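You operate a simulated robot arm through the tools that you are given. There is no shell and no other tool.

The job below is to be done with a simulated robot arm. You get a single attempt, and the scene is never put back.

Task
Jack up the pallet of boxes, pull it to its blue floor square and lower it.
Fine: lever to Lift, pump till the pallet is clear of the floor; leave the lever at Lower and the forks down.

Only the result counts: the job must be done as asked and must still hold three seconds after the hand-in. Knocking over, shifting, dropping, spilling or breaking anything else fails it.

Robot
A 7-joint arm with a three-finger gripper, fixed in place. Base frame: the origin is on the floor under the middle of its stand, x ahead of it, y to its left, z up. Units: mm, degrees, N and s.
It reaches about 1342 mm from its shoulder. Its first joint turns from -166.0 to 166.0 degrees. Payload 2.69 kg.
Tool frame: the origin (TCP) lies between the finger pads and is the grasp point; the fingertips stand 30 mm ahead of it; z points along the fingers, y is the line along which they close. The gripper opens to 128 mm; its body begins 117 mm behind the TCP.
Orientation is told as [roll, pitch, yaw] about the base's x, y, z axes, in that order, counted from this pose: with the fingers straight down and closing along the base's y, the tool's x points along the base's -x, its y along +y and its z along -z.

Tools
- The arm moves only by the tool jog_arm. Its argument "steps" is a list that holds one entry, the list of rows, each a list of 7 numbers: the shift along the tool's x, y, z in m, then the turn, a rotation vector about the tool's x, y, z in degrees, then the gripper command, from -1 (fully open) to 1 (shut), values between in proportion. In form: [[[x, y, z, ax, ay, az, gripper], ...]]. A call has 1 to 20 rows; each row shifts and turns the commanded pose from where the row before left it, along the tool's axes as they then stand. Rows are played at 5 a second. More than 50 mm and 8.6 degrees between two rows, or a gripper value outside its range, and nothing of the call is played. Where a pose cannot be reached the arm comes as near as it can. A force on the tool above 90 N (or 10 N above the force at the start of the call, whichever is more), or a blocked arm, ends the call early, and 0.2 s more pass. The fingers move at their own pace (about 127 mm/s each) and stop on an object; they squeeze with about 40 N. The grip force told is the motor's: it shows also when the fingers shut on nothing. Time passes only in rows, and 0.2 s behind the last, so rows that do not move let the fingers close. The reply holds the time, the measured pose of the TCP, the force on the tool along the base axes, the opening and the grip force, in the units named above and with some noise, with the torque about the TCP (base axes, N m) and any sound that the robot's microphone picked up.
- Cameras (640 x 400 px; columns grow to the right, rows downward): "scene" is fixed at [401.5, 505.8, 1353.3]; the picture's right is [-0.89, -0.46, 0.00], its down [-0.20, 0.38, -0.90] and it looks along [0.42, -0.80, -0.43] (base axes); focal length 214 px, centre (320, 200). "wrist" rides on the gripper at [58, 54, -131] in the tool frame; the picture's right is [-0.68, 0.74, 0.00], its down [-0.62, -0.57, -0.55] and it looks along [-0.40, -0.37, 0.84] (tool axes); focal length 234 px, centre (320, 200).
- get_image(camera): a new picture of that camera. No time passes.
- lift_body(by): moves the trunk up (or, below 0, down) by that many mm; the arm rides with it, the base frame stays. It gives what a move gives, with no picture.
- locate(camera, pixels): there is no depth. For up to 12 entries [column, row, z] of the newest picture of that camera ("zoom" is the newest enlarged one), the place [x, y] in the base frame at which the ray of that pixel passes the height z, good to about 2 mm, but the place of the scene camera against the robot may be out by one fixed shift of up to 12 mm in any direction. No time passes.
- close_up(camera, box): a new picture of the part [left, top, right, bottom] of that camera's present view, enlarged. No time passes.
- hand_in(): hands the job in; it is judged then, once.

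Unless the task says otherwise, let go and move clear before handing in.

The tools are called after "Call:" as a command line: name --argument value ..., lists and objects as JSON in quotes. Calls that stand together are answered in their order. jog_arm: Moves the arm, as the interface text tells. Its arguments: {"type":"object","properties":{"steps":{"type":"array","items":{"type":"array","items":{"type":"array","items":{"type":"number"}}}}},"required":["steps"]} The other tools are called the same way: lift_body (by) moves the trunk up or down; get_image (camera) takes a picture; locate (camera, pixels) gives the place at which the rays of pixels pass given heights; close_up (camera, box) takes an enlarged picture of a part of a camera's view; hand_in () hands the job in.

At the start:

```text
t: 0.0
tool_pos: [528.3, -98.3, 1346.6]
ee_rot: [0.1, 0.0, -0.2]
ft_force: [0.3, 0.1, -1.1]
wrist_torque: [-0.02, -0.01, -0.02]
width: 128.1
gripper_force: 0.0
trunk travel left (down, up): [-200.0, 150.0]
```

scene: 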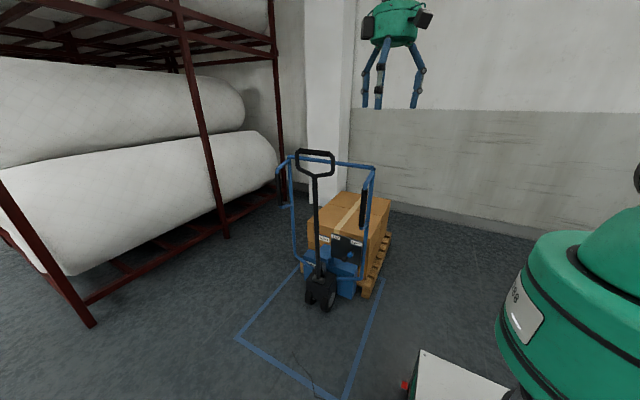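
wrist: 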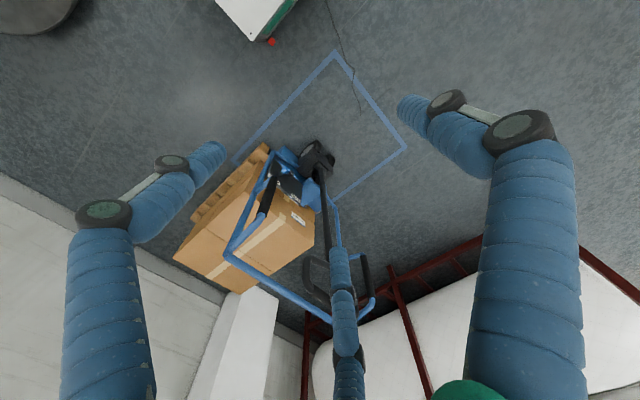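

The scene picture shows the pallet jack with its handle at about (316,160), the boxed pallet behind it, and the blue square on the floor in front (238,335)-(385,285). I'll take enlarged views to find the lever and its labels.

Call:
close_up --camera "scene" --box '[260, 140, 400, 228]'

Call:
close_up --camera "scene" --box '[220, 220, 420, 345]'

Call:
close_up --camera "wrist" --box '[170, 40, 430, 340]'

```text
4.55 times, centred on (330, 184) of scene
```

zoom: 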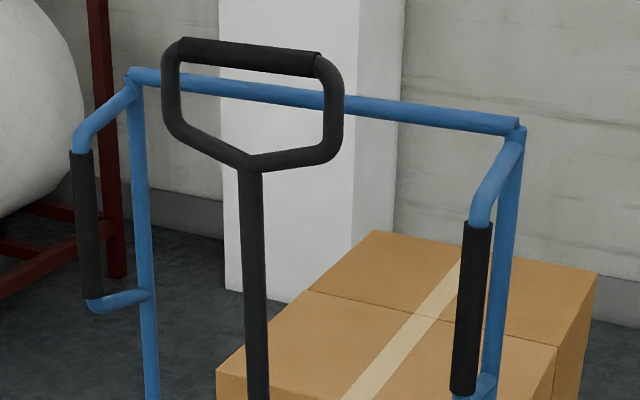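

```text
3.20 times, centred on (320, 282) of scene
```

zoom: 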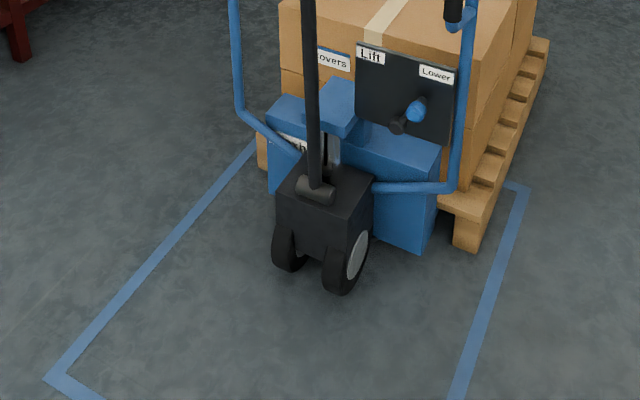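

```text
1.33 times, centred on (300, 190) of wrist
```

zoom: 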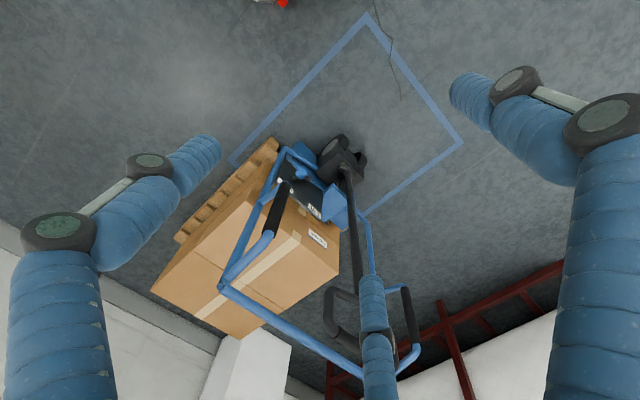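

The panel carries "Lift" at upper left and "Lower" at upper right, with a blue-knobbed lever pointing at Lower. I'll zoom in on the panel and locate the main parts.

Call:
close_up --camera "scene" --box '[300, 225, 380, 275]'

Call:
close_up --camera "scene" --box '[290, 255, 370, 315]'

Call:
close_up --camera "wrist" --box '[220, 120, 360, 240]'

Call:
locate --camera "scene" --pixels '[[238, 336, 0], [346, 398, 0], [383, 280, 0], [299, 265, 0], [300, 152, 1000], [333, 154, 1000], [300, 152, 900], [333, 154, 900], [316, 178, 900], [322, 288, 200], [350, 255, 400], [345, 258, 400]]'

```text
8.00 times, centred on (340, 250) of scene
```

zoom: 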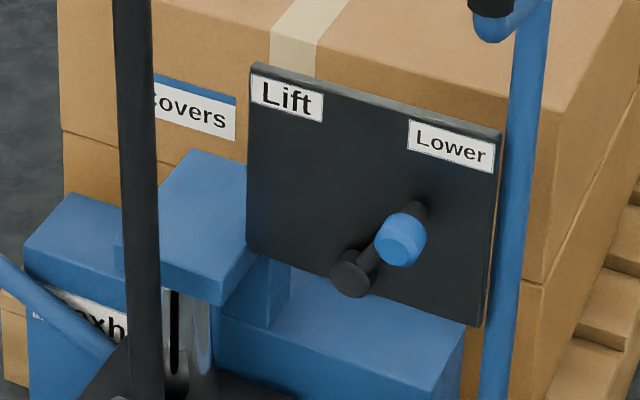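

```text
6.67 times, centred on (330, 285) of scene
```

zoom: 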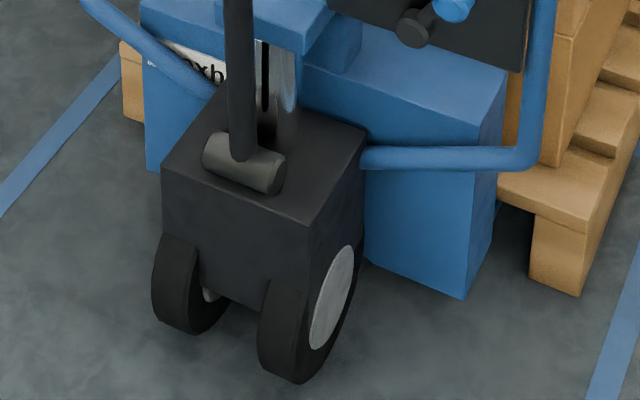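

```text
3.33 times, centred on (290, 180) of wrist
```

zoom: 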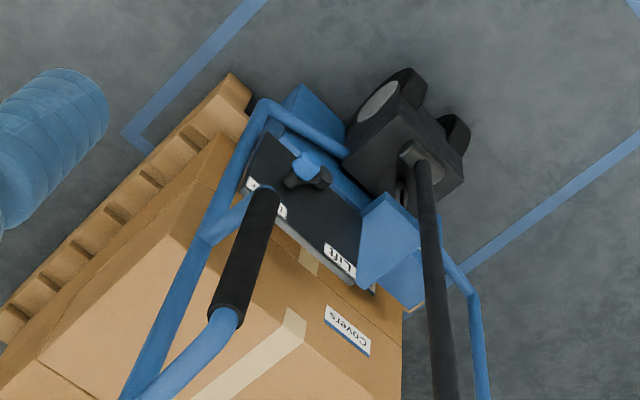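

```text
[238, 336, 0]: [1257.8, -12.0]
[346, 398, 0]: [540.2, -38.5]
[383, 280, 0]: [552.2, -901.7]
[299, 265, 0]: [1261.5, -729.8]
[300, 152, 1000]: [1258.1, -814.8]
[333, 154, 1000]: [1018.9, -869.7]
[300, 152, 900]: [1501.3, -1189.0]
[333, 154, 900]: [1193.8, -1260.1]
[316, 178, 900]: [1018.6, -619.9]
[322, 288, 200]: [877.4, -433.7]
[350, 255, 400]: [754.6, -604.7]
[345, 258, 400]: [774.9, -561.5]
```

The lever points to Lower, with its pivot at zoom pixel (350,270) and knob at (402,240). Next I'll measure the square's corners, the pallet's corners and the jack geometry in the enlarged views.

Call:
close_up --camera "scene" --box '[220, 300, 380, 400]'

Call:
close_up --camera "scene" --box '[280, 190, 408, 300]'

Call:
close_up --camera "wrist" --box '[160, 40, 420, 200]'

Call:
close_up --camera "wrist" --box '[210, 180, 390, 330]'

```text
4.00 times, centred on (300, 350) of scene
```

zoom: 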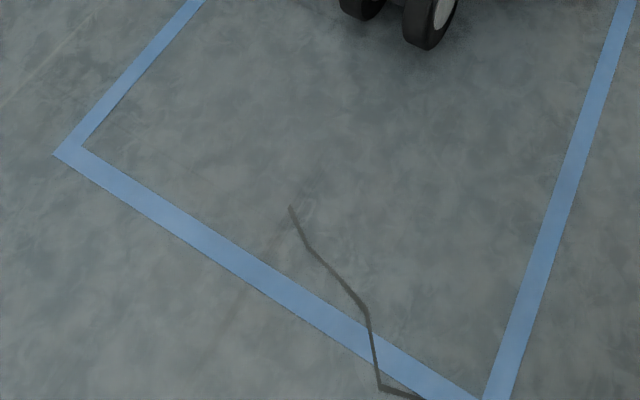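

```text
3.64 times, centred on (344, 245) of scene
```

zoom: 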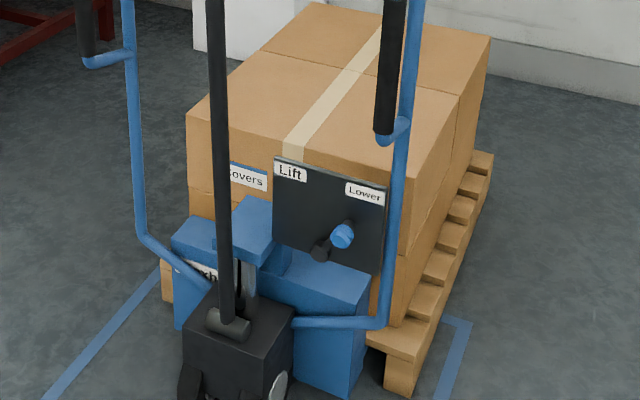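

```text
2.46 times, centred on (290, 120) of wrist
```

zoom: 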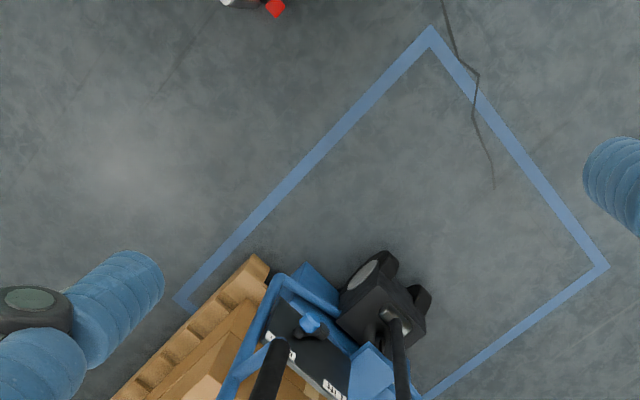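

```text
2.67 times, centred on (300, 255) of wrist
```

zoom: 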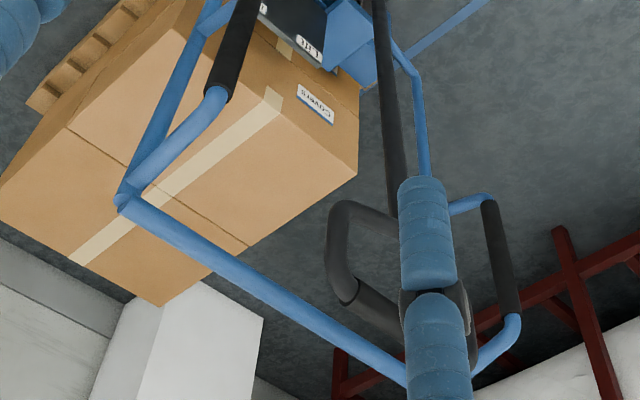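

Now I'll turn pixels into positions: the square's corners from both cameras, plus the lever, panel and pump handle at several heights so I can triangulate.

Call:
locate --camera "wrist" --pixels '[[334.7, 49.7, 0], [407.1, 146.8, 0], [230.6, 160.2, 0], [298, 172, 300], [298, 172, 500], [298, 172, 700], [331, 155, 100], [331, 155, 300], [254, 254, 800], [254, 254, 1000], [254, 254, 1200], [270, 142, 100]]'

Call:
locate --camera "scene" --pixels '[[233.2, 338.5, 0], [343, 402, 0], [385.8, 278.5, 0], [350, 255, 300], [350, 255, 500], [350, 255, 700], [316.5, 280, 200], [316.5, 280, 300], [374, 168, 800], [374, 168, 1000], [374, 168, 1200], [364, 298, 0]]'

```text
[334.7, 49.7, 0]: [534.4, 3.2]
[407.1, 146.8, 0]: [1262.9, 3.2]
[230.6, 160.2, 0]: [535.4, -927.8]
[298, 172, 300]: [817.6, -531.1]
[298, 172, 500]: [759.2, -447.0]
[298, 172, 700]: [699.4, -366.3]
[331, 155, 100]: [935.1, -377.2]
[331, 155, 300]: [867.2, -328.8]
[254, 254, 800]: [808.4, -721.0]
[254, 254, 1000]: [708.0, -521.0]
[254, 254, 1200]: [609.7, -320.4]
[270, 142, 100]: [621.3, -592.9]
```

```text
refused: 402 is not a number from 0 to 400
```

Call:
locate --camera "scene" --pixels '[[233.2, 338.5, 0], [385.8, 278.5, 0], [350, 255, 300], [350, 255, 500], [350, 255, 700], [316.5, 280, 200], [316.5, 280, 300], [374, 168, 800], [374, 168, 1000], [374, 168, 1200], [364, 298, 0]]'

```text
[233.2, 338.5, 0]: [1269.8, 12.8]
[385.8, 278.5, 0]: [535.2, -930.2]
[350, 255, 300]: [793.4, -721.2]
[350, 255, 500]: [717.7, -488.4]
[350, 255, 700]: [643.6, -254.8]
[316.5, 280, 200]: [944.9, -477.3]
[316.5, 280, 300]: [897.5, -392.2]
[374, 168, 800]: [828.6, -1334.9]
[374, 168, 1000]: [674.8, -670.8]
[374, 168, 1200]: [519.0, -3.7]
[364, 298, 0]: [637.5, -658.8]
```

I mis-mapped two of the wrist pixels (knob and frame corner). I'll re-measure those and add panel corners and the pump handle bar ends.

Call:
locate --camera "wrist" --pixels '[[286.4, 169.5, 300], [286.4, 169.5, 600], [290, 173.4, 300], [290, 173.4, 600], [306.5, 207.6, 300], [306.5, 207.6, 600], [268.4, 177, 300], [268.4, 177, 600], [309.4, 287.6, 800], [309.4, 287.6, 1100], [226.6, 255, 800], [226.6, 255, 1100]]'

Call:
locate --camera "scene" --pixels '[[350.2, 255, 300], [350.2, 255, 600], [343.7, 259.4, 300], [343.7, 259.4, 600], [331.2, 233.1, 300], [331.2, 233.1, 600], [362.5, 241.6, 300], [362.5, 241.6, 600], [330, 153.2, 800], [330, 153.2, 1100], [374, 167.5, 800], [374, 167.5, 1100]]'

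```text
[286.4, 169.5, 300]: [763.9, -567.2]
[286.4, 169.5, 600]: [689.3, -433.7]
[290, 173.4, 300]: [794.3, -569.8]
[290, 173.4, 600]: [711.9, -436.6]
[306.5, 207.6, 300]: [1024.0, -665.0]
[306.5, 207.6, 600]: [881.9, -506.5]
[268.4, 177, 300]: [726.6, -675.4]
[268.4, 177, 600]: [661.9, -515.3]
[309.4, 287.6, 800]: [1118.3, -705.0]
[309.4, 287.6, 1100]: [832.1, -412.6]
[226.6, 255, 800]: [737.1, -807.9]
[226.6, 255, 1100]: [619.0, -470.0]
```

```text
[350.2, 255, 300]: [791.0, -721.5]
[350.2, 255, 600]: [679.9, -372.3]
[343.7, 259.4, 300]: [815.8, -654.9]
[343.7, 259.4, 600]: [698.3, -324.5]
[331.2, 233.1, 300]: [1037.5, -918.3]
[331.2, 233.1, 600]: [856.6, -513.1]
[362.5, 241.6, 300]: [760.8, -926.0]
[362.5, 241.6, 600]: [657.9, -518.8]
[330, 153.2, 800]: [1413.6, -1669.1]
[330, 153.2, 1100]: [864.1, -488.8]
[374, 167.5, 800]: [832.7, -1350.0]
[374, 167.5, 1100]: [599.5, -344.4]
```

Triangulating gives the knob near (711,-472,515), the panel's upper corners near z=605 and the pump bar end near (812,-388,1126). The frame corner is near (642,-533,1044). Next I'll measure the side grip (zoom (463,393)/(478,222)), the panel's bottom, the pallet's far corner and the handle's foot.

Call:
locate --camera "wrist" --pixels '[[273.5, 178.5, 600], [273.5, 178.5, 900], [263, 214.5, 700], [263, 214.5, 1000], [272.6, 157.5, 300], [272.6, 157.5, 600], [316, 165, 150], [316, 165, 350], [403, 246, 700], [403, 246, 1000], [410, 292, 700], [410, 292, 1000]]'

Call:
locate --camera "scene" --pixels '[[361.4, 226.4, 600], [361.4, 226.4, 900], [364.7, 188.8, 700], [364.7, 188.8, 1000], [360, 265.6, 300], [360, 265.6, 600], [317, 279, 150], [317, 279, 350], [391.2, 232.6, 100], [391.2, 232.6, 130], [281, 205, 700], [278, 174, 1000]]'

Call:
close_up --camera "scene" --box '[390, 160, 640, 400]'

```text
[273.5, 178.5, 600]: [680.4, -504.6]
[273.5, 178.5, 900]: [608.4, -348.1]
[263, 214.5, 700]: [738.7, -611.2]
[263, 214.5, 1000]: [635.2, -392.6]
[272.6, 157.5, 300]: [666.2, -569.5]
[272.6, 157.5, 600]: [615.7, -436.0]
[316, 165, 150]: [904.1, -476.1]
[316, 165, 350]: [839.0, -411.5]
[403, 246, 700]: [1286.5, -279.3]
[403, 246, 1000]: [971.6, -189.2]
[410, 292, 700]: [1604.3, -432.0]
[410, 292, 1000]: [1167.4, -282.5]
```

```text
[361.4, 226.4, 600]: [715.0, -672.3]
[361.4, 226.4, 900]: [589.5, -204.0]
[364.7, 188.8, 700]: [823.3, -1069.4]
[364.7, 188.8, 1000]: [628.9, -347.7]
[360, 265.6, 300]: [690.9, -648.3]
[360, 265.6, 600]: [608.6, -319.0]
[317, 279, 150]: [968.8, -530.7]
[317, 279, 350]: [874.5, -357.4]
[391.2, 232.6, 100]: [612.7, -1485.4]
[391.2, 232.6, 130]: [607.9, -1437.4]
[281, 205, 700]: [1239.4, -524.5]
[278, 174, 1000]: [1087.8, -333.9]
```

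```text
1.67 times, centred on (515, 280) of scene
```

zoom: 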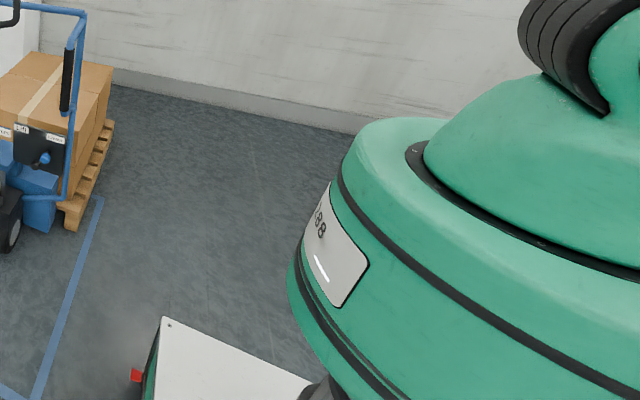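

The side grip runs vertically at about (645,-416) from z=761 to 973. The panel face is at y≈-510 (z 421–605), and the pallet spans roughly y=-650 to -1450. I'll turn the tool so the fingers close along x, tilt it toward the panel, then move in for a closer look.

Call:
jog_arm --steps '[[[0, 0, 0, 0, 0, -8.2, -1], [0, 0, 0, 0, 0, -8.2, -1], [0, 0, 0, 0, 0, -8.2, -1], [0, 0, 0, 0, 0, -8.2, -1], [0, 0, 0, 0, 0, -8.2, -1], [0, 0, 0, 0, 0, -8.2, -1], [0, 0, 0, 0, 0, -8.2, -1], [0, 0, 0, 0, 0, -8.2, -1], [0, 0, 0, 0, 0, -8.2, -1], [0, 0, 0, 0, 0, -8.2, -1], [0, 0, 0, 0, 0, -8.0, -1], [0, 0, 0, 0, 7.5, 0, -1], [0, 0, 0, 0, 7.5, 0, -1], [0, 0, 0, 0, 7.5, 0, -1], [0, 0, 0, 0, 7.5, 0, -1], [0, 0, 0, 0, 7.5, 0, -1], [0, 0, 0, 0, 7.5, 0, -1], [0, 0, 0, 0, 7.5, 0, -1], [0, 0, 0, 0, 7.5, 0, -1]]]'

```text
t: 4.0
tool_pos: [527.8, -98.4, 1346.0]
ee_rot: [-0.1, 60.0, 89.8]
ft_force: [-0.4, 0.7, -0.1]
wrist_torque: [0.02, -0.03, 0.03]
width: 128.0
gripper_force: 0.1
trunk travel left (down, up): [-200.0, 150.0]
```

The tool now tilts 60° toward the panel as planned. I'll translate to about (740,-250,800), well in front of the sleeves and the pump handle, and take a picture.

Call:
jog_arm --steps '[[[-0.0305, -0.0163, 0.0311, 0, 0, 0, -1], [-0.0305, -0.0163, 0.0311, 0, 0, 0, -1], [-0.0305, -0.0163, 0.0311, 0, 0, 0, -1], [-0.0305, -0.0163, 0.0311, 0, 0, 0, -1], [-0.0305, -0.0163, 0.0311, 0, 0, 0, -1], [-0.0305, -0.0163, 0.0311, 0, 0, 0, -1], [-0.0305, -0.0163, 0.0311, 0, 0, 0, -1], [-0.0305, -0.0163, 0.0311, 0, 0, 0, -1], [-0.0305, -0.0163, 0.0311, 0, 0, 0, -1], [-0.0305, -0.0163, 0.0311, 0, 0, 0, -1], [-0.0305, -0.0163, 0.0311, 0, 0, 0, -1], [-0.0305, -0.0163, 0.0311, 0, 0, 0, -1], [-0.0305, -0.0163, 0.0311, 0, 0, 0, -1]]]'

Call:
get_image --camera "wrist"

Call:
get_image --camera "scene"

```text
t: 6.8
tool_pos: [741.8, -250.0, 803.2]
ee_rot: [-0.1, 60.1, 90.0]
ft_force: [0.3, 0.0, -0.3]
wrist_torque: [0.07, -0.02, -0.05]
width: 127.9
gripper_force: 0.0
trunk travel left (down, up): [-200.0, 150.0]
```

```text
taken
```

wrist: 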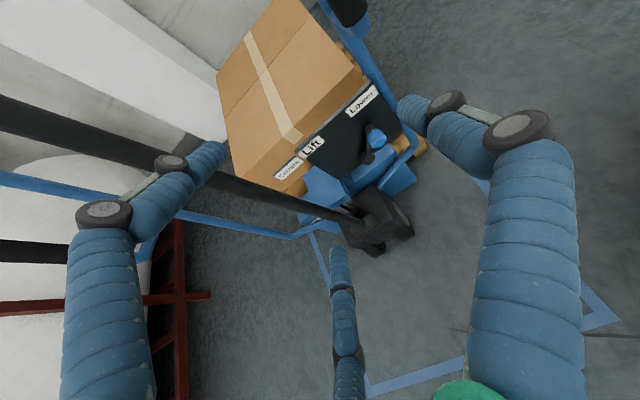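

```text
taken
```

scene: 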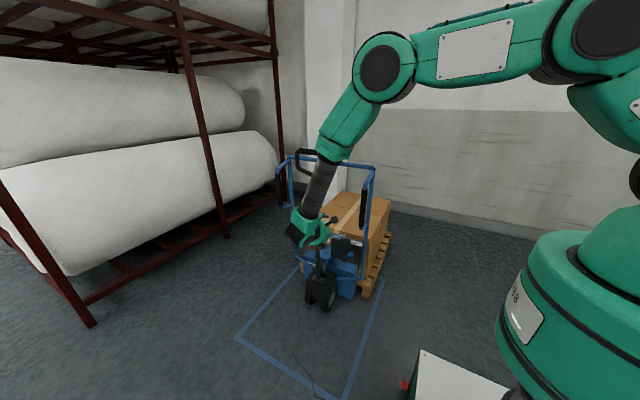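

The wrist view now shows the panel with the lever's blue knob at about (375,138). I'll zoom in there and on the pump handle's foot.

Call:
close_up --camera "wrist" --box '[270, 70, 430, 190]'

Call:
close_up --camera "scene" --box '[270, 130, 390, 310]'

```text
3.33 times, centred on (350, 130) of wrist
```

zoom: 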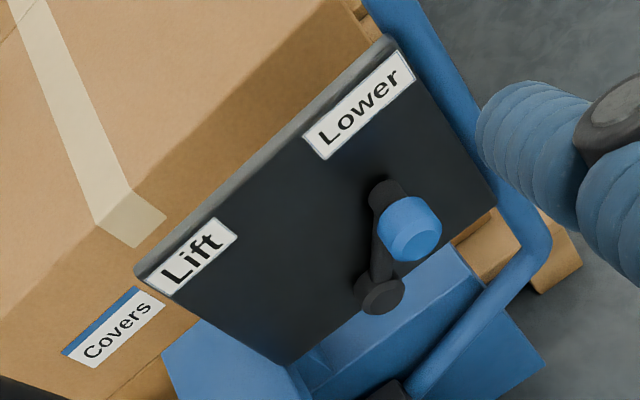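

```text
2.22 times, centred on (330, 220) of scene
```

zoom: 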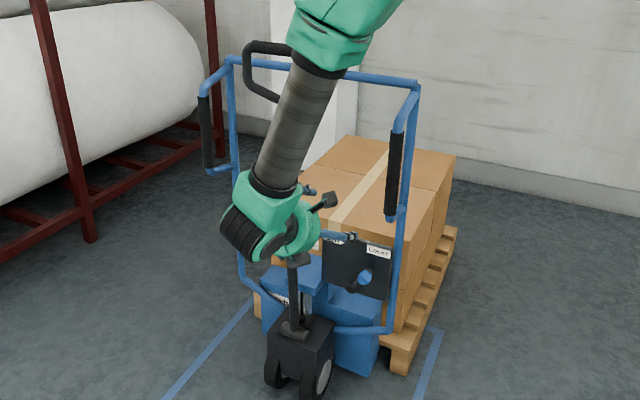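

The close-up shows the hub disc at zoom (380,297), the arm running up to (385,195), and the blue knob standing out at (410,228). I'll triangulate these with the earlier views.

Call:
locate --camera "zoom" --pixels '[[320, 200, 500]]'

Call:
locate --camera "wrist" --pixels '[[299, 155.5, 600], [378.5, 94, 600], [402.5, 131.5, 420], [338.9, 179.5, 420], [368.6, 159.4, 400], [368.6, 159.4, 500], [369.5, 128.5, 450], [369.5, 128.5, 550], [377, 138.4, 450], [377, 138.4, 550]]'

```text
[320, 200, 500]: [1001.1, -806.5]
```

```text
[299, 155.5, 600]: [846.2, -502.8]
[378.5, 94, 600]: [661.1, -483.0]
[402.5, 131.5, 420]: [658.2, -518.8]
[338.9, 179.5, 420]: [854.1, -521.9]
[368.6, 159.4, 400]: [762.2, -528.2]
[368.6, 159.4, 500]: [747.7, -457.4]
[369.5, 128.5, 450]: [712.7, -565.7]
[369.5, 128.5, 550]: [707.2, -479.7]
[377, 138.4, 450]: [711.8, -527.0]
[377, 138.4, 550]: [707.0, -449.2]
```

The knob is at about (708,-475,515), the hub near (753,·,460), and Lift is mirrored to about x=798. I'll close the gripper here in free space to see how wide the closed fingers are before pushing the knob.

Call:
jog_arm --steps '[[[0, 0, 0, 0, 0, 0, 1], [0, 0, 0, 0, 0, 0, 1], [0, 0, 0, 0, 0, 0, 1], [0, 0, 0, 0, 0, 0, 1]]]'

Call:
get_image --camera "wrist"

Call:
close_up --camera "scene" --box '[270, 180, 370, 280]'

```text
t: 7.8
tool_pos: [741.9, -250.3, 804.2]
ee_rot: [-0.1, 60.0, 90.0]
ft_force: [0.4, 0.9, -0.2]
wrist_torque: [0.03, 0.01, -0.03]
width: 2.0
gripper_force: 31.7
trunk travel left (down, up): [-200.0, 150.0]
```

```text
taken
```

wrist: 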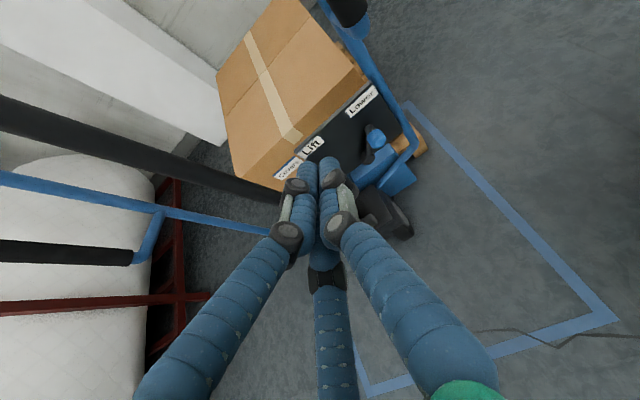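

```text
4.00 times, centred on (320, 230) of scene
```

zoom: 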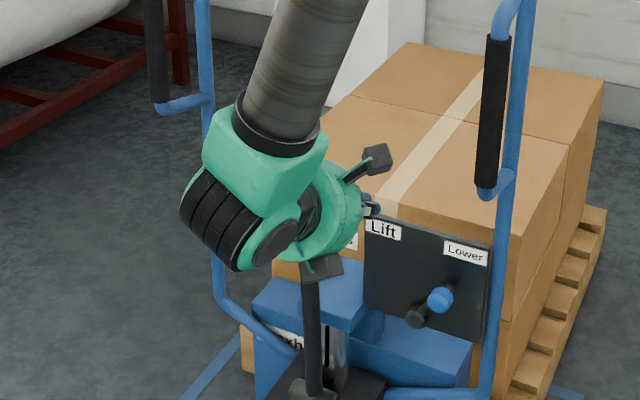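

Closed, the fingertips form a narrow cluster about 35–40 mm wide at pixels (295–345, 160–200). I'll move to (650,-330,560), on the Lower side of the knob, and check the view.

Call:
jog_arm --steps '[[[-0.0285, 0.0153, 0.0319, 0, 0, 0, 1], [-0.0285, 0.0153, 0.0319, 0, 0, 0, 1], [-0.0285, 0.0153, 0.0319, 0, 0, 0, 1], [-0.0285, 0.0153, 0.0319, 0, 0, 0, 1], [-0.0285, 0.0153, 0.0319, 0, 0, 0, 1], [-0.0285, 0.0155, 0.0319, 0, 0, 0, 1]]]'

Call:
get_image --camera "wrist"

Call:
get_image --camera "scene"

```text
t: 9.2
tool_pos: [645.8, -327.6, 559.8]
ee_rot: [-0.2, 60.0, 89.8]
ft_force: [0.9, 1.0, 0.3]
wrist_torque: [0.09, 0.04, -0.1]
width: 1.9
gripper_force: 31.2
trunk travel left (down, up): [-200.0, 150.0]
```

```text
taken
```

wrist: 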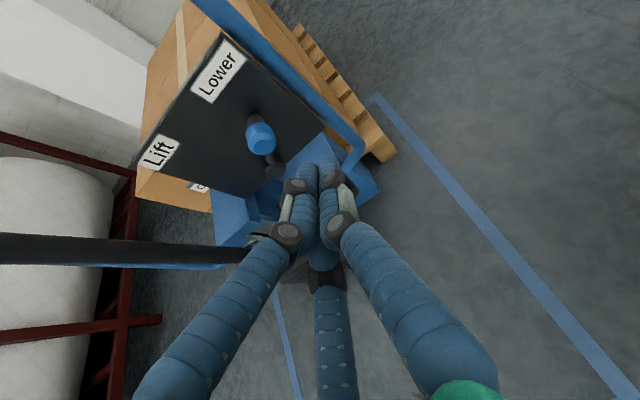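

```text
taken
```

scene: 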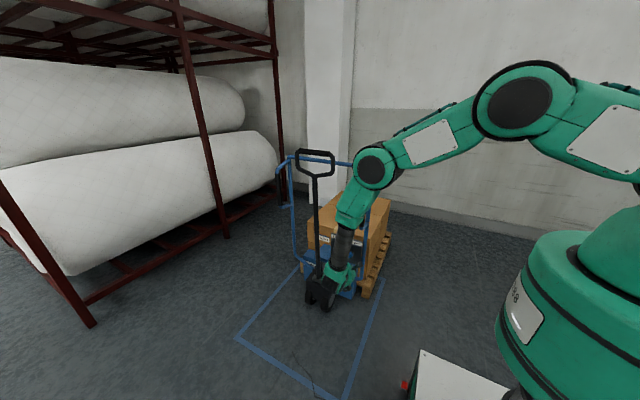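

The knob is now at wrist (261,137) with its hub at (275,165), and the fingertips are below and to its right. I'll zoom for precise pixels and intersect with the earlier ray.

Call:
close_up --camera "wrist" --box '[190, 60, 390, 220]'

Call:
locate --camera "wrist" --pixels '[[261, 137, 450], [261, 137, 550], [276, 166, 400], [276, 166, 500], [256, 121, 450], [256, 121, 550], [222, 36, 605], [140, 168, 605], [327, 130, 420], [352, 140, 350]]'

```text
2.50 times, centred on (290, 140) of wrist
```

zoom: 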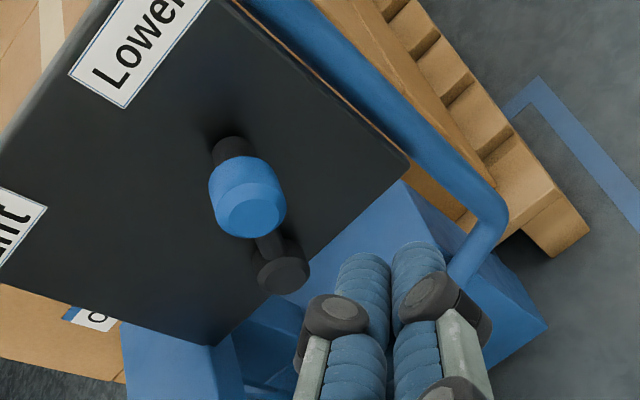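

```text
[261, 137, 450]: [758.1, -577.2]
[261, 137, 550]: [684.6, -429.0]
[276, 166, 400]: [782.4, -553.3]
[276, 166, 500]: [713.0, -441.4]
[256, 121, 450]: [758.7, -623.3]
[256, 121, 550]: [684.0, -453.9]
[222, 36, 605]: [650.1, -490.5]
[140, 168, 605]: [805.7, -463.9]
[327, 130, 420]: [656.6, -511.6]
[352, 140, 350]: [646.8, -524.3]
```

Intersecting the rays puts the knob centre at (709,-477,517) with its axis along y, and the hub at (757,·,437), so the arm is about 92 mm long. I'll slide the closed fingers in to (650,-465,526), on the Lower side of the knob.

Call:
jog_arm --steps '[[[0.00985, -0.001, 0.034, 0, 0, 0, 1], [0.00985, -0.001, 0.034, 0, 0, 0, 1], [0.00985, -0.001, 0.034, 0, 0, 0, 1], [0.00985, -0.001, 0.034, 0, 0, 0, 1]]]'

Call:
get_image --camera "wrist"

Call:
close_up --camera "scene" --box '[290, 200, 410, 310]'

```text
t: 10.2
tool_pos: [651.6, -467.8, 521.7]
ee_rot: [0.0, 60.0, 90.0]
ft_force: [0.6, 0.1, 0.4]
wrist_torque: [0.05, 0.03, -0.04]
width: 2.1
gripper_force: 31.3
trunk travel left (down, up): [-200.0, 150.0]
```

```text
taken
```

wrist: 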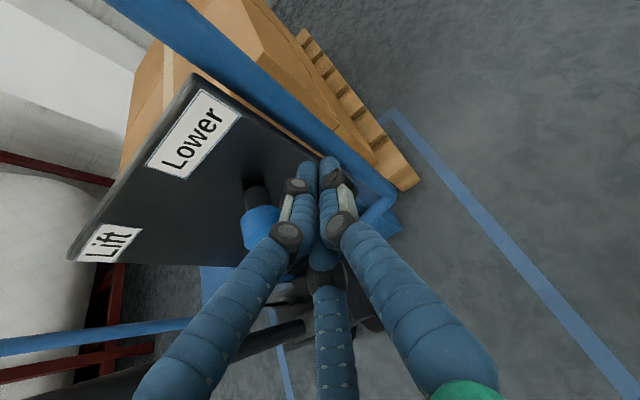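

```text
3.64 times, centred on (350, 255) of scene
```

zoom: 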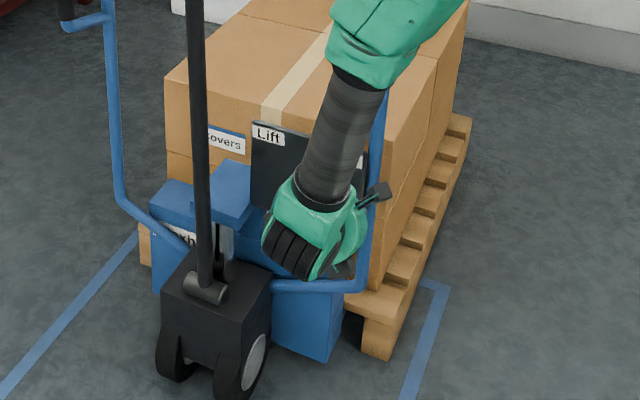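

The fingers sit clear on the Lower side of the knob, which is at (258,228), and the force is near zero. I'll push along +x in small rows and watch the force.

Call:
jog_arm --steps '[[[0, -0.01, 0, 0, 0, 0, 1], [0, -0.01, 0, 0, 0, 0, 1], [0, -0.01, 0, 0, 0, 0, 1], [0, -0.01, 0, 0, 0, 0, 1], [0, -0.01, 0, 0, 0, 0, 1]]]'

Call:
get_image --camera "wrist"

```text
t: 11.4
tool_pos: [701.4, -468.0, 524.3]
ee_rot: [0.0, 60.0, 90.0]
ft_force: [-0.7, 0.6, -0.2]
wrist_torque: [0.02, -0.01, 0.0]
width: 2.2
gripper_force: 31.2
trunk travel left (down, up): [-200.0, 150.0]
```

```text
taken
```

wrist: 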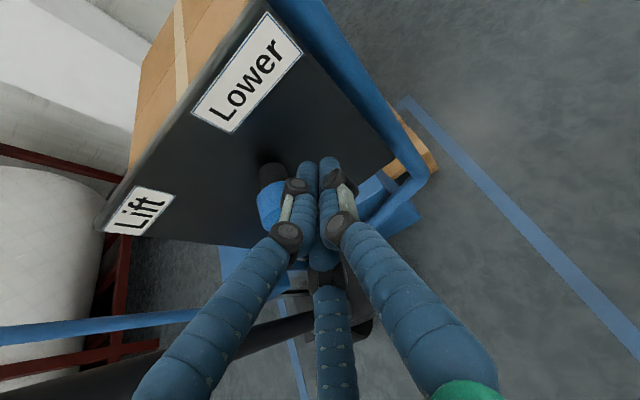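

The knob (270,200) is now against the fingers with almost no force, so the lever looks free to turn. I'll continue the push in +x.

Call:
jog_arm --steps '[[[0, -0.01, 0, 0, 0, 0, 1], [0, -0.01, 0, 0, 0, 0, 1], [0, -0.01, 0, 0, 0, 0, 1], [0, -0.01, 0, 0, 0, 0, 1], [0, -0.01, 0, 0, 0, 0, 1]]]'

Call:
get_image --camera "wrist"

Call:
close_up --camera "scene" --box '[290, 200, 410, 310]'

```text
t: 12.6
tool_pos: [751.6, -466.7, 522.1]
ee_rot: [-0.1, 60.0, 89.9]
ft_force: [0.0, -0.5, -0.9]
wrist_torque: [-0.01, -0.02, 0.01]
width: 2.1
gripper_force: 31.1
trunk travel left (down, up): [-200.0, 150.0]
```

```text
taken
```

wrist: 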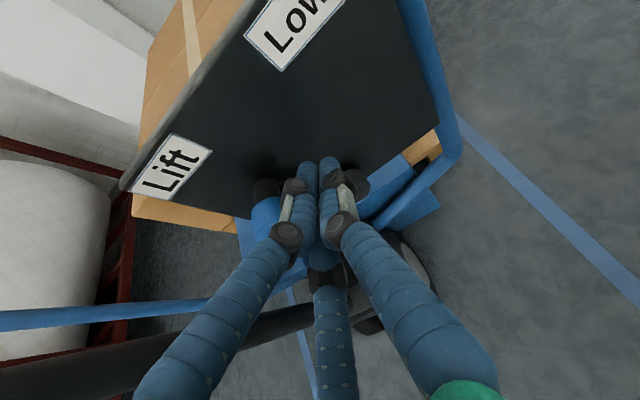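

```text
3.64 times, centred on (350, 255) of scene
```

zoom: 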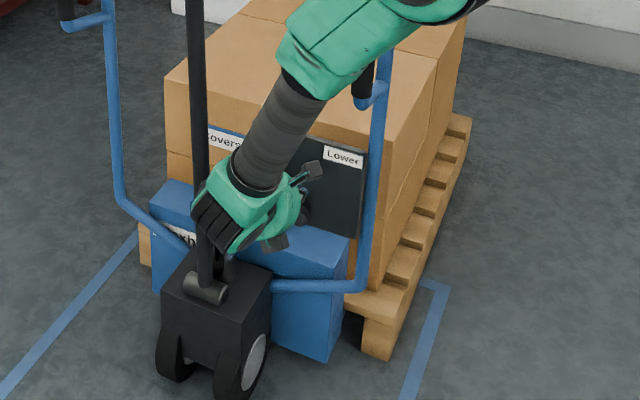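

The knob is now at (265,212), past top centre on the Lift side, with the hub at (352,180). I'll push another 25 mm in smaller rows to find the stop.

Call:
jog_arm --steps '[[[0, -0.006, 0, 0, 0, 0, 1], [0, -0.006, 0, 0, 0, 0, 1], [0, -0.006, 0, 0, 0, 0, 1]]]'

Call:
get_image --camera "wrist"

```text
t: 13.4
tool_pos: [770.1, -467.2, 521.5]
ee_rot: [0.0, 60.0, 90.0]
ft_force: [0.4, -0.1, -0.2]
wrist_torque: [0.02, 0.02, 0.0]
width: 2.3
gripper_force: 31.1
trunk travel left (down, up): [-200.0, 150.0]
```

```text
taken
```

wrist: 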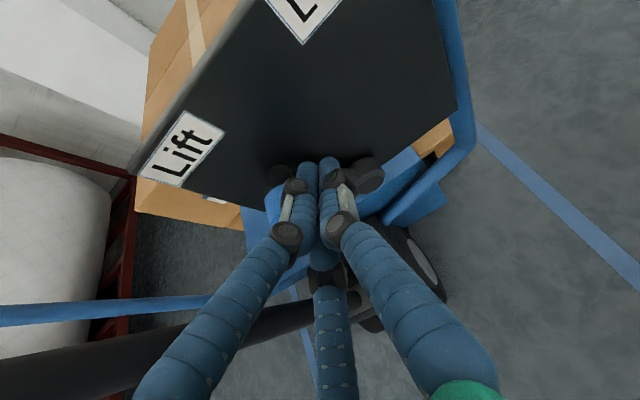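

Call:
close_up --camera "wrist" --box '[230, 130, 400, 250]'

Call:
locate --camera "wrist" --pixels '[[280, 174, 500], [280, 174, 530], [270, 197, 500], [270, 197, 530], [370, 172, 430], [370, 172, 450]]'

```text
3.33 times, centred on (315, 190) of wrist
```

zoom: 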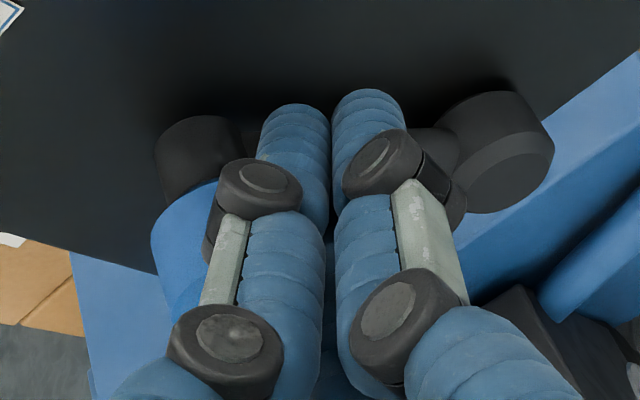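

```text
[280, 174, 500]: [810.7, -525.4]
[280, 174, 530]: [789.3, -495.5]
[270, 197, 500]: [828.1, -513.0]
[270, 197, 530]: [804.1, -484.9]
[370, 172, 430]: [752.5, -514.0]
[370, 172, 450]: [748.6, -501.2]
```

The lever end now projects near (800,-510,515), about 29° onto the Lift side. I'll push a few more millimetres to see whether a stop is felt.

Call:
jog_arm --steps '[[[0, -0.004, 0, 0, 0, 0, 1], [0, -0.004, 0, 0, 0, 0, 1]]]'

```text
t: 14.0
tool_pos: [771.9, -466.9, 522.5]
ee_rot: [0.6, 60.0, 90.2]
ft_force: [-52.3, 8.0, 22.4]
wrist_torque: [-0.26, -0.06, 0.16]
width: 1.8
gripper_force: 31.6
trunk travel left (down, up): [-200.0, 150.0]
```

The 52 N reaction shows the lever is at its Lift stop. I'll back off sideways, withdraw from the panel and check the lever stays there.

Call:
jog_arm --steps '[[[0, 0.01, 0, 0, 0, 0, 1], [0, 0.015, 0, 0, 0, 0, 1], [-0.0098, 0, -0.034, 0, 0, 0, 1], [-0.0098, 0, -0.034, 0, 0, 0, 1], [-0.0098, 0, -0.034, 0, 0, 0, 1], [-0.0098, 0, -0.034, 0, 0, 0, 1]]]'

Call:
get_image --camera "wrist"

Call:
get_image --camera "scene"

```text
t: 15.4
tool_pos: [753.0, -329.6, 557.6]
ee_rot: [0.0, 60.1, 90.0]
ft_force: [-0.2, 0.1, 0.1]
wrist_torque: [-0.02, -0.02, 0.03]
width: 2.0
gripper_force: 31.2
trunk travel left (down, up): [-200.0, 150.0]
```

```text
taken
```

wrist: 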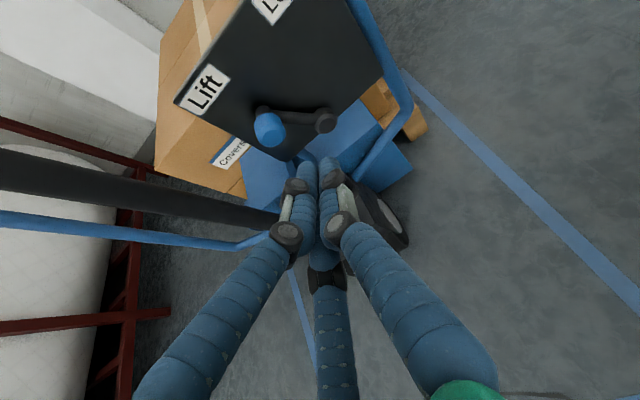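

```text
taken
```

scene: 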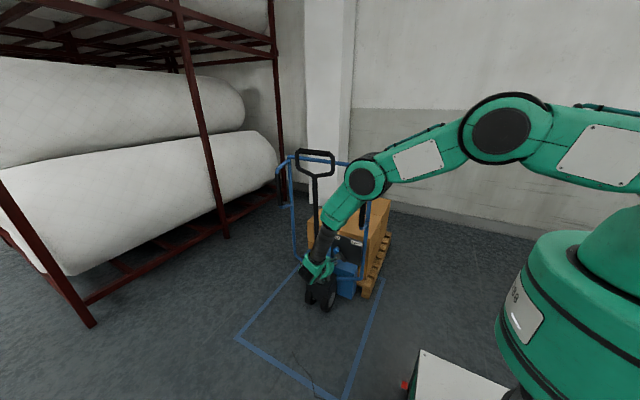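

The lever now stands on the Lift side: knob at (268,130) to the left of its hub at (325,122), and it stayed put. Next I'll raise the arm to about (753,-200,1200) and turn the fingers straight down, ready for the pump handle bar.

Call:
jog_arm --steps '[[[0.0349, 0, -0.0309, 0, 0, 0, 1], [0.0349, 0, -0.0309, 0, 0, 0, 1], [0.0349, 0, -0.0309, 0, 0, 0, 1], [0.0349, 0, -0.0309, 0, 0, 0, 1], [0.0349, 0, -0.0309, 0, 0, 0, 1], [0.0349, 0, -0.0309, 0, 0, 0, 1], [0.0349, 0, -0.0309, 0, 0, 0, 1], [0.0349, 0, -0.0309, 0, 0, 0, 1], [0.0349, 0, -0.0309, 0, 0, 0, 1], [0.0349, 0, -0.0309, 0, 0, 0, 1], [0.0349, 0, -0.0309, 0, 0, 0, 1], [0.0349, 0, -0.0309, 0, 0, 0, 1], [0.0349, 0, -0.0309, 0, 0, 0, 1], [0.0349, 0, -0.0309, 0, 0, 0, 1]]]'

Call:
jog_arm --steps '[[[0, 0, 0, 0, -7.5, 0, 1], [0, 0, 0, 0, -7.5, 0, 1], [0, 0, 0, 0, -7.5, 0, 1], [0, 0, 0, 0, -7.5, 0, 1], [0, 0, 0, 0, -7.5, 0, 1], [0, 0, 0, 0, -7.5, 0, 1], [0, 0, 0, 0, -7.5, 0, 1], [0, 0, 0, 0, -7.5, 0, 1], [0, 0, 0, 0, 0, 8.2, 1], [0, 0, 0, 0, 0, 8.2, 1], [0, 0, 0, 0, 0, 8.2, 1], [0, 0, 0, 0, 0, 8.2, 1], [0, 0, 0, 0, 0, 8.2, 1], [0, 0, 0, 0, 0, 8.2, 1], [0, 0, 0, 0, 0, 8.2, 1], [0, 0, 0, 0, 0, 8.2, 1], [0, 0, 0, 0, 0, 8.2, 1], [0, 0, 0, 0, 0, 8.2, 1], [0, 0, 0, 0, 0, 8.0, 1]]]'

Call:
get_image --camera "wrist"

Call:
get_image --camera "scene"

```text
t: 18.4
tool_pos: [753.5, -199.6, 1197.1]
ee_rot: [0.2, 60.0, 90.1]
ft_force: [0.8, 0.2, -0.4]
wrist_torque: [-0.05, 0.0, 0.0]
width: 2.1
gripper_force: 31.4
trunk travel left (down, up): [-200.0, 150.0]
```

```text
t: 22.4
tool_pos: [752.9, -199.7, 1197.6]
ee_rot: [0.0, 0.1, -0.1]
ft_force: [0.2, 0.5, 0.2]
wrist_torque: [0.01, -0.02, -0.05]
width: 2.4
gripper_force: 30.8
trunk travel left (down, up): [-200.0, 150.0]
```

```text
taken
```

wrist: 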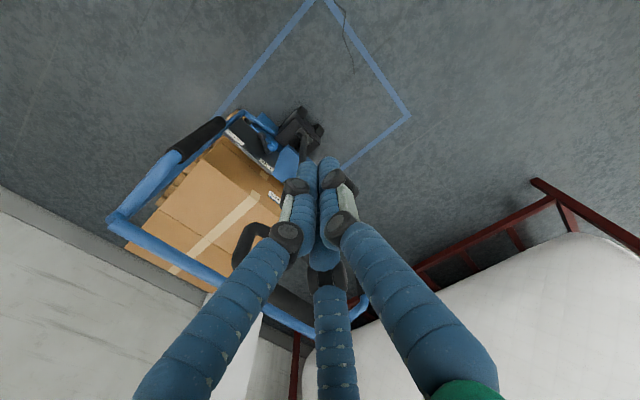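

```text
taken
```

scene: 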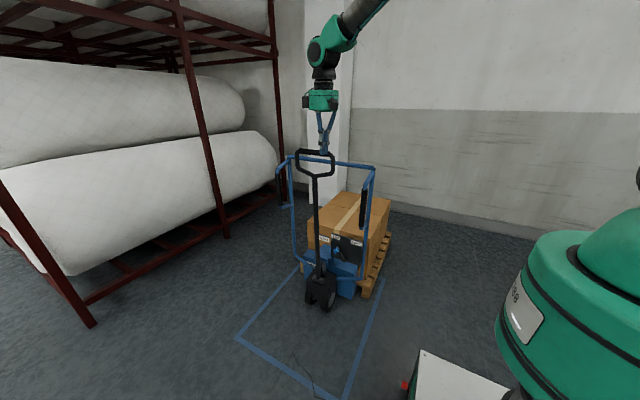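

The lever at Lift is visible in the scene, and the fingers point straight down. I'll open the gripper to uncover the pump bar behind the fingers, and zoom the scene on the handle and lever.

Call:
jog_arm --steps '[[[0, 0, 0, 0, 0, 0, -1], [0, 0, 0, 0, 0, 0, -1], [0, 0, 0, 0, 0, 0, -1]]]'

Call:
get_image --camera "wrist"

Call:
close_up --camera "scene" --box '[280, 140, 360, 190]'

Call:
close_up --camera "scene" --box '[290, 220, 400, 310]'

```text
t: 23.2
tool_pos: [753.1, -199.6, 1195.6]
ee_rot: [0.0, 0.0, 0.0]
ft_force: [-0.5, 1.1, 0.5]
wrist_torque: [0.0, 0.0, -0.02]
width: 127.9
gripper_force: 0.1
trunk travel left (down, up): [-200.0, 150.0]
```

```text
taken
```

wrist: 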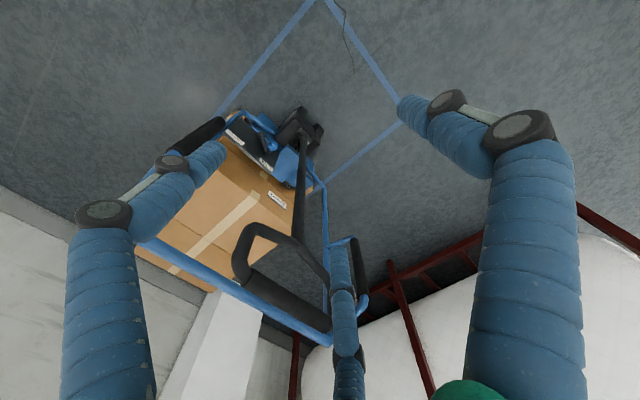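

```text
8.00 times, centred on (320, 165) of scene
```

zoom: 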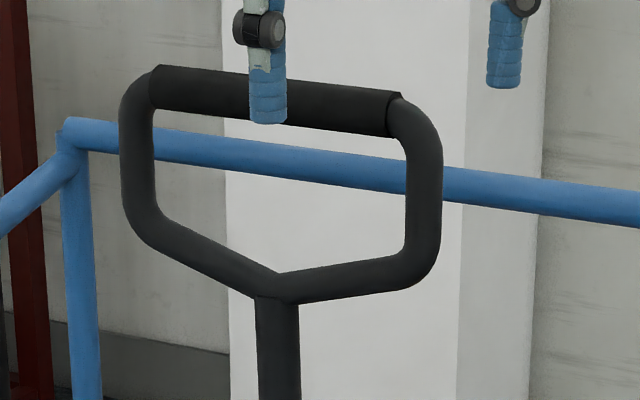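

```text
4.44 times, centred on (345, 265) of scene
```

zoom: 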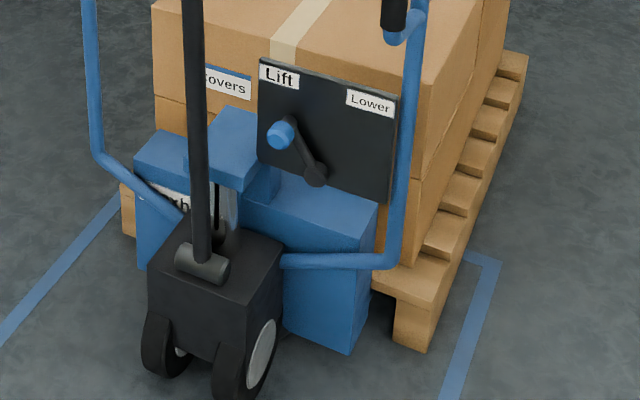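

Scene close-up confirms the lever on Lift. The bar sleeve ends are at scene (299.4,150.6)/(329.1,154) and wrist about (250,275)/(328,325). I'll zoom and triangulate both the bar and the handle's foot.

Call:
close_up --camera "wrist" --box '[220, 90, 380, 350]'

Call:
close_up --camera "wrist" --box '[250, 90, 350, 190]'

Call:
locate --camera "scene" --pixels '[[299.4, 150.6, 1100], [299.4, 150.6, 1150], [329.1, 154, 1100], [329.1, 154, 1150], [318.6, 279, 200], [318.6, 279, 300], [314.6, 203.5, 700], [314.6, 203.5, 900]]'

Call:
locate --camera "wrist" --pixels '[[250, 275, 1050], [250, 275, 1150], [328, 325, 1050], [328, 325, 1150], [303, 150, 200], [303, 150, 300]]'

```text
1.54 times, centred on (300, 220) of wrist
```

zoom: 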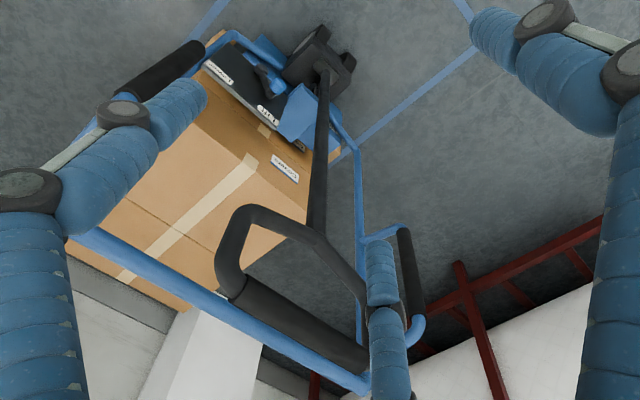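

```text
4.00 times, centred on (300, 140) of wrist
```

zoom: 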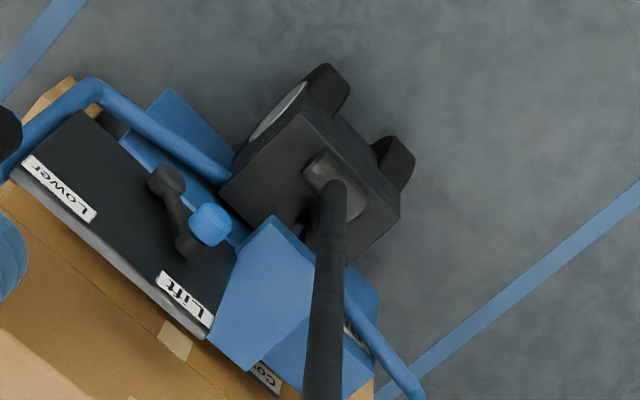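

```text
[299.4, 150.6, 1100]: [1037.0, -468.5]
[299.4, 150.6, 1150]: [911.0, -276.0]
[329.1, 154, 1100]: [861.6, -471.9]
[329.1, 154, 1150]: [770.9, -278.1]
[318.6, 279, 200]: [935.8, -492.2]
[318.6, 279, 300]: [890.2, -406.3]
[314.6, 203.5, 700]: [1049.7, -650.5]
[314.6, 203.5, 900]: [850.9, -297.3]
```

```text
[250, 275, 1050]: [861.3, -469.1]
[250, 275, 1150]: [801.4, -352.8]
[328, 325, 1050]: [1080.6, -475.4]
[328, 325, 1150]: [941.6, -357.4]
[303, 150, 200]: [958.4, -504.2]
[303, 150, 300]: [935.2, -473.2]
```

Call:
locate --camera "wrist" --pixels '[[303.7, 137.5, 200], [303.7, 137.5, 300], [250, 278.4, 1120], [326, 318.7, 1120], [288, 249, 1000], [288, 249, 1050]]'

Call:
locate --camera "scene" --pixels '[[314.5, 176, 1000], [314.5, 176, 1050], [318.6, 281, 250], [381, 293, 0], [369, 299, 0], [361.5, 297, 0]]'

```text
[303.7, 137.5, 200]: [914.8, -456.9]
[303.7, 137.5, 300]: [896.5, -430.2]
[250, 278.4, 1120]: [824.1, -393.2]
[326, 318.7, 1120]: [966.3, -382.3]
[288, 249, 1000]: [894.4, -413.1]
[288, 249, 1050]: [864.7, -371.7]
```

```text
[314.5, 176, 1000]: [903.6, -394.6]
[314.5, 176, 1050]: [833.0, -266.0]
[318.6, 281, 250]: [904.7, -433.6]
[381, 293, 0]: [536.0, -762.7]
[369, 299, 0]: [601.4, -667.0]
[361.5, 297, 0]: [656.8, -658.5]
```

The bar is at about x=819–986, y≈-389, z≈1121, and the handle pivots near (904,-441,260), so its radius is about 863 mm. I'll move above the bar at z≈1230 and check alignment before descending.

Call:
jog_arm --steps '[[[-0.0298, -0.0378, -0.0068, 0, 0, 0, -1], [-0.0298, -0.0378, -0.0068, 0, 0, 0, -1], [-0.0298, -0.0378, -0.0068, 0, 0, 0, -1], [-0.0298, -0.0378, -0.0068, 0, 0, 0, -1], [-0.0298, -0.0378, -0.0068, 0, 0, 0, -1]]]'

Call:
get_image --camera "wrist"

Call:
close_up --camera "scene" --box '[270, 90, 390, 190]'

```text
t: 24.4
tool_pos: [902.2, -387.1, 1229.0]
ee_rot: [0.0, 0.0, -0.1]
ft_force: [-0.6, 0.0, -1.2]
wrist_torque: [0.0, -0.03, 0.02]
width: 128.0
gripper_force: 0.2
trunk travel left (down, up): [-200.0, 150.0]
```

```text
taken
```

wrist: 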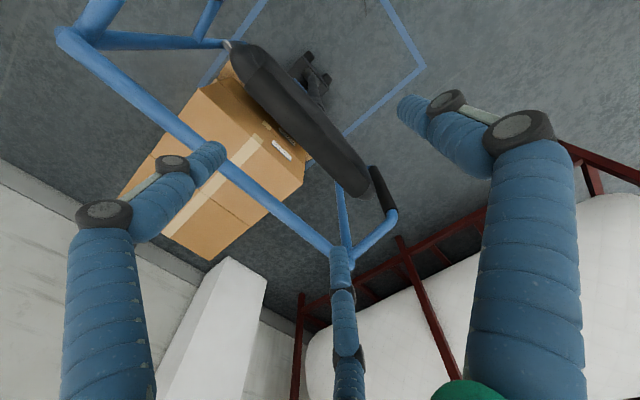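

```text
4.00 times, centred on (330, 140) of scene
```

zoom: 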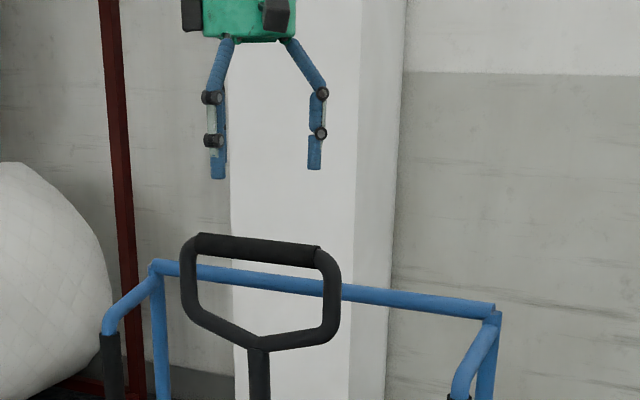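

The bar runs from (240,60) to (355,185) in the wrist view, centred under the open fingers. It is a three-jaw gripper with the thumb on the operator side. I'll descend 108 mm so the bar sits at the TCP, then check.

Call:
jog_arm --steps '[[[0, 0, 0.036, 0, 0, 0, -1], [0, 0, 0.036, 0, 0, 0, -1], [0, 0, 0.036, 0, 0, 0, -1]]]'

Call:
get_image --camera "wrist"

Call:
close_up --camera "scene" --box '[270, 110, 370, 190]'

```text
t: 25.2
tool_pos: [901.7, -389.4, 1124.1]
ee_rot: [0.0, 0.0, 0.0]
ft_force: [-0.1, -0.9, 0.5]
wrist_torque: [0.02, 0.01, -0.03]
width: 128.3
gripper_force: 0.0
trunk travel left (down, up): [-200.0, 150.0]
```

```text
taken
```

wrist: 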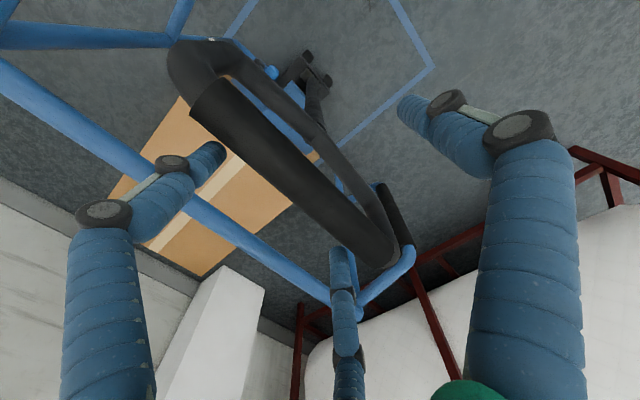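

```text
5.00 times, centred on (320, 150) of scene
```

zoom: 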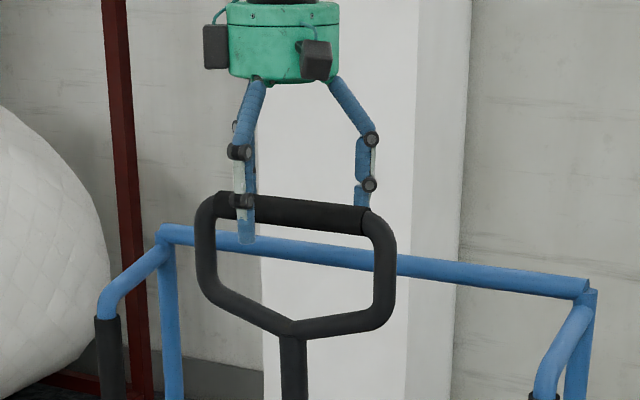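

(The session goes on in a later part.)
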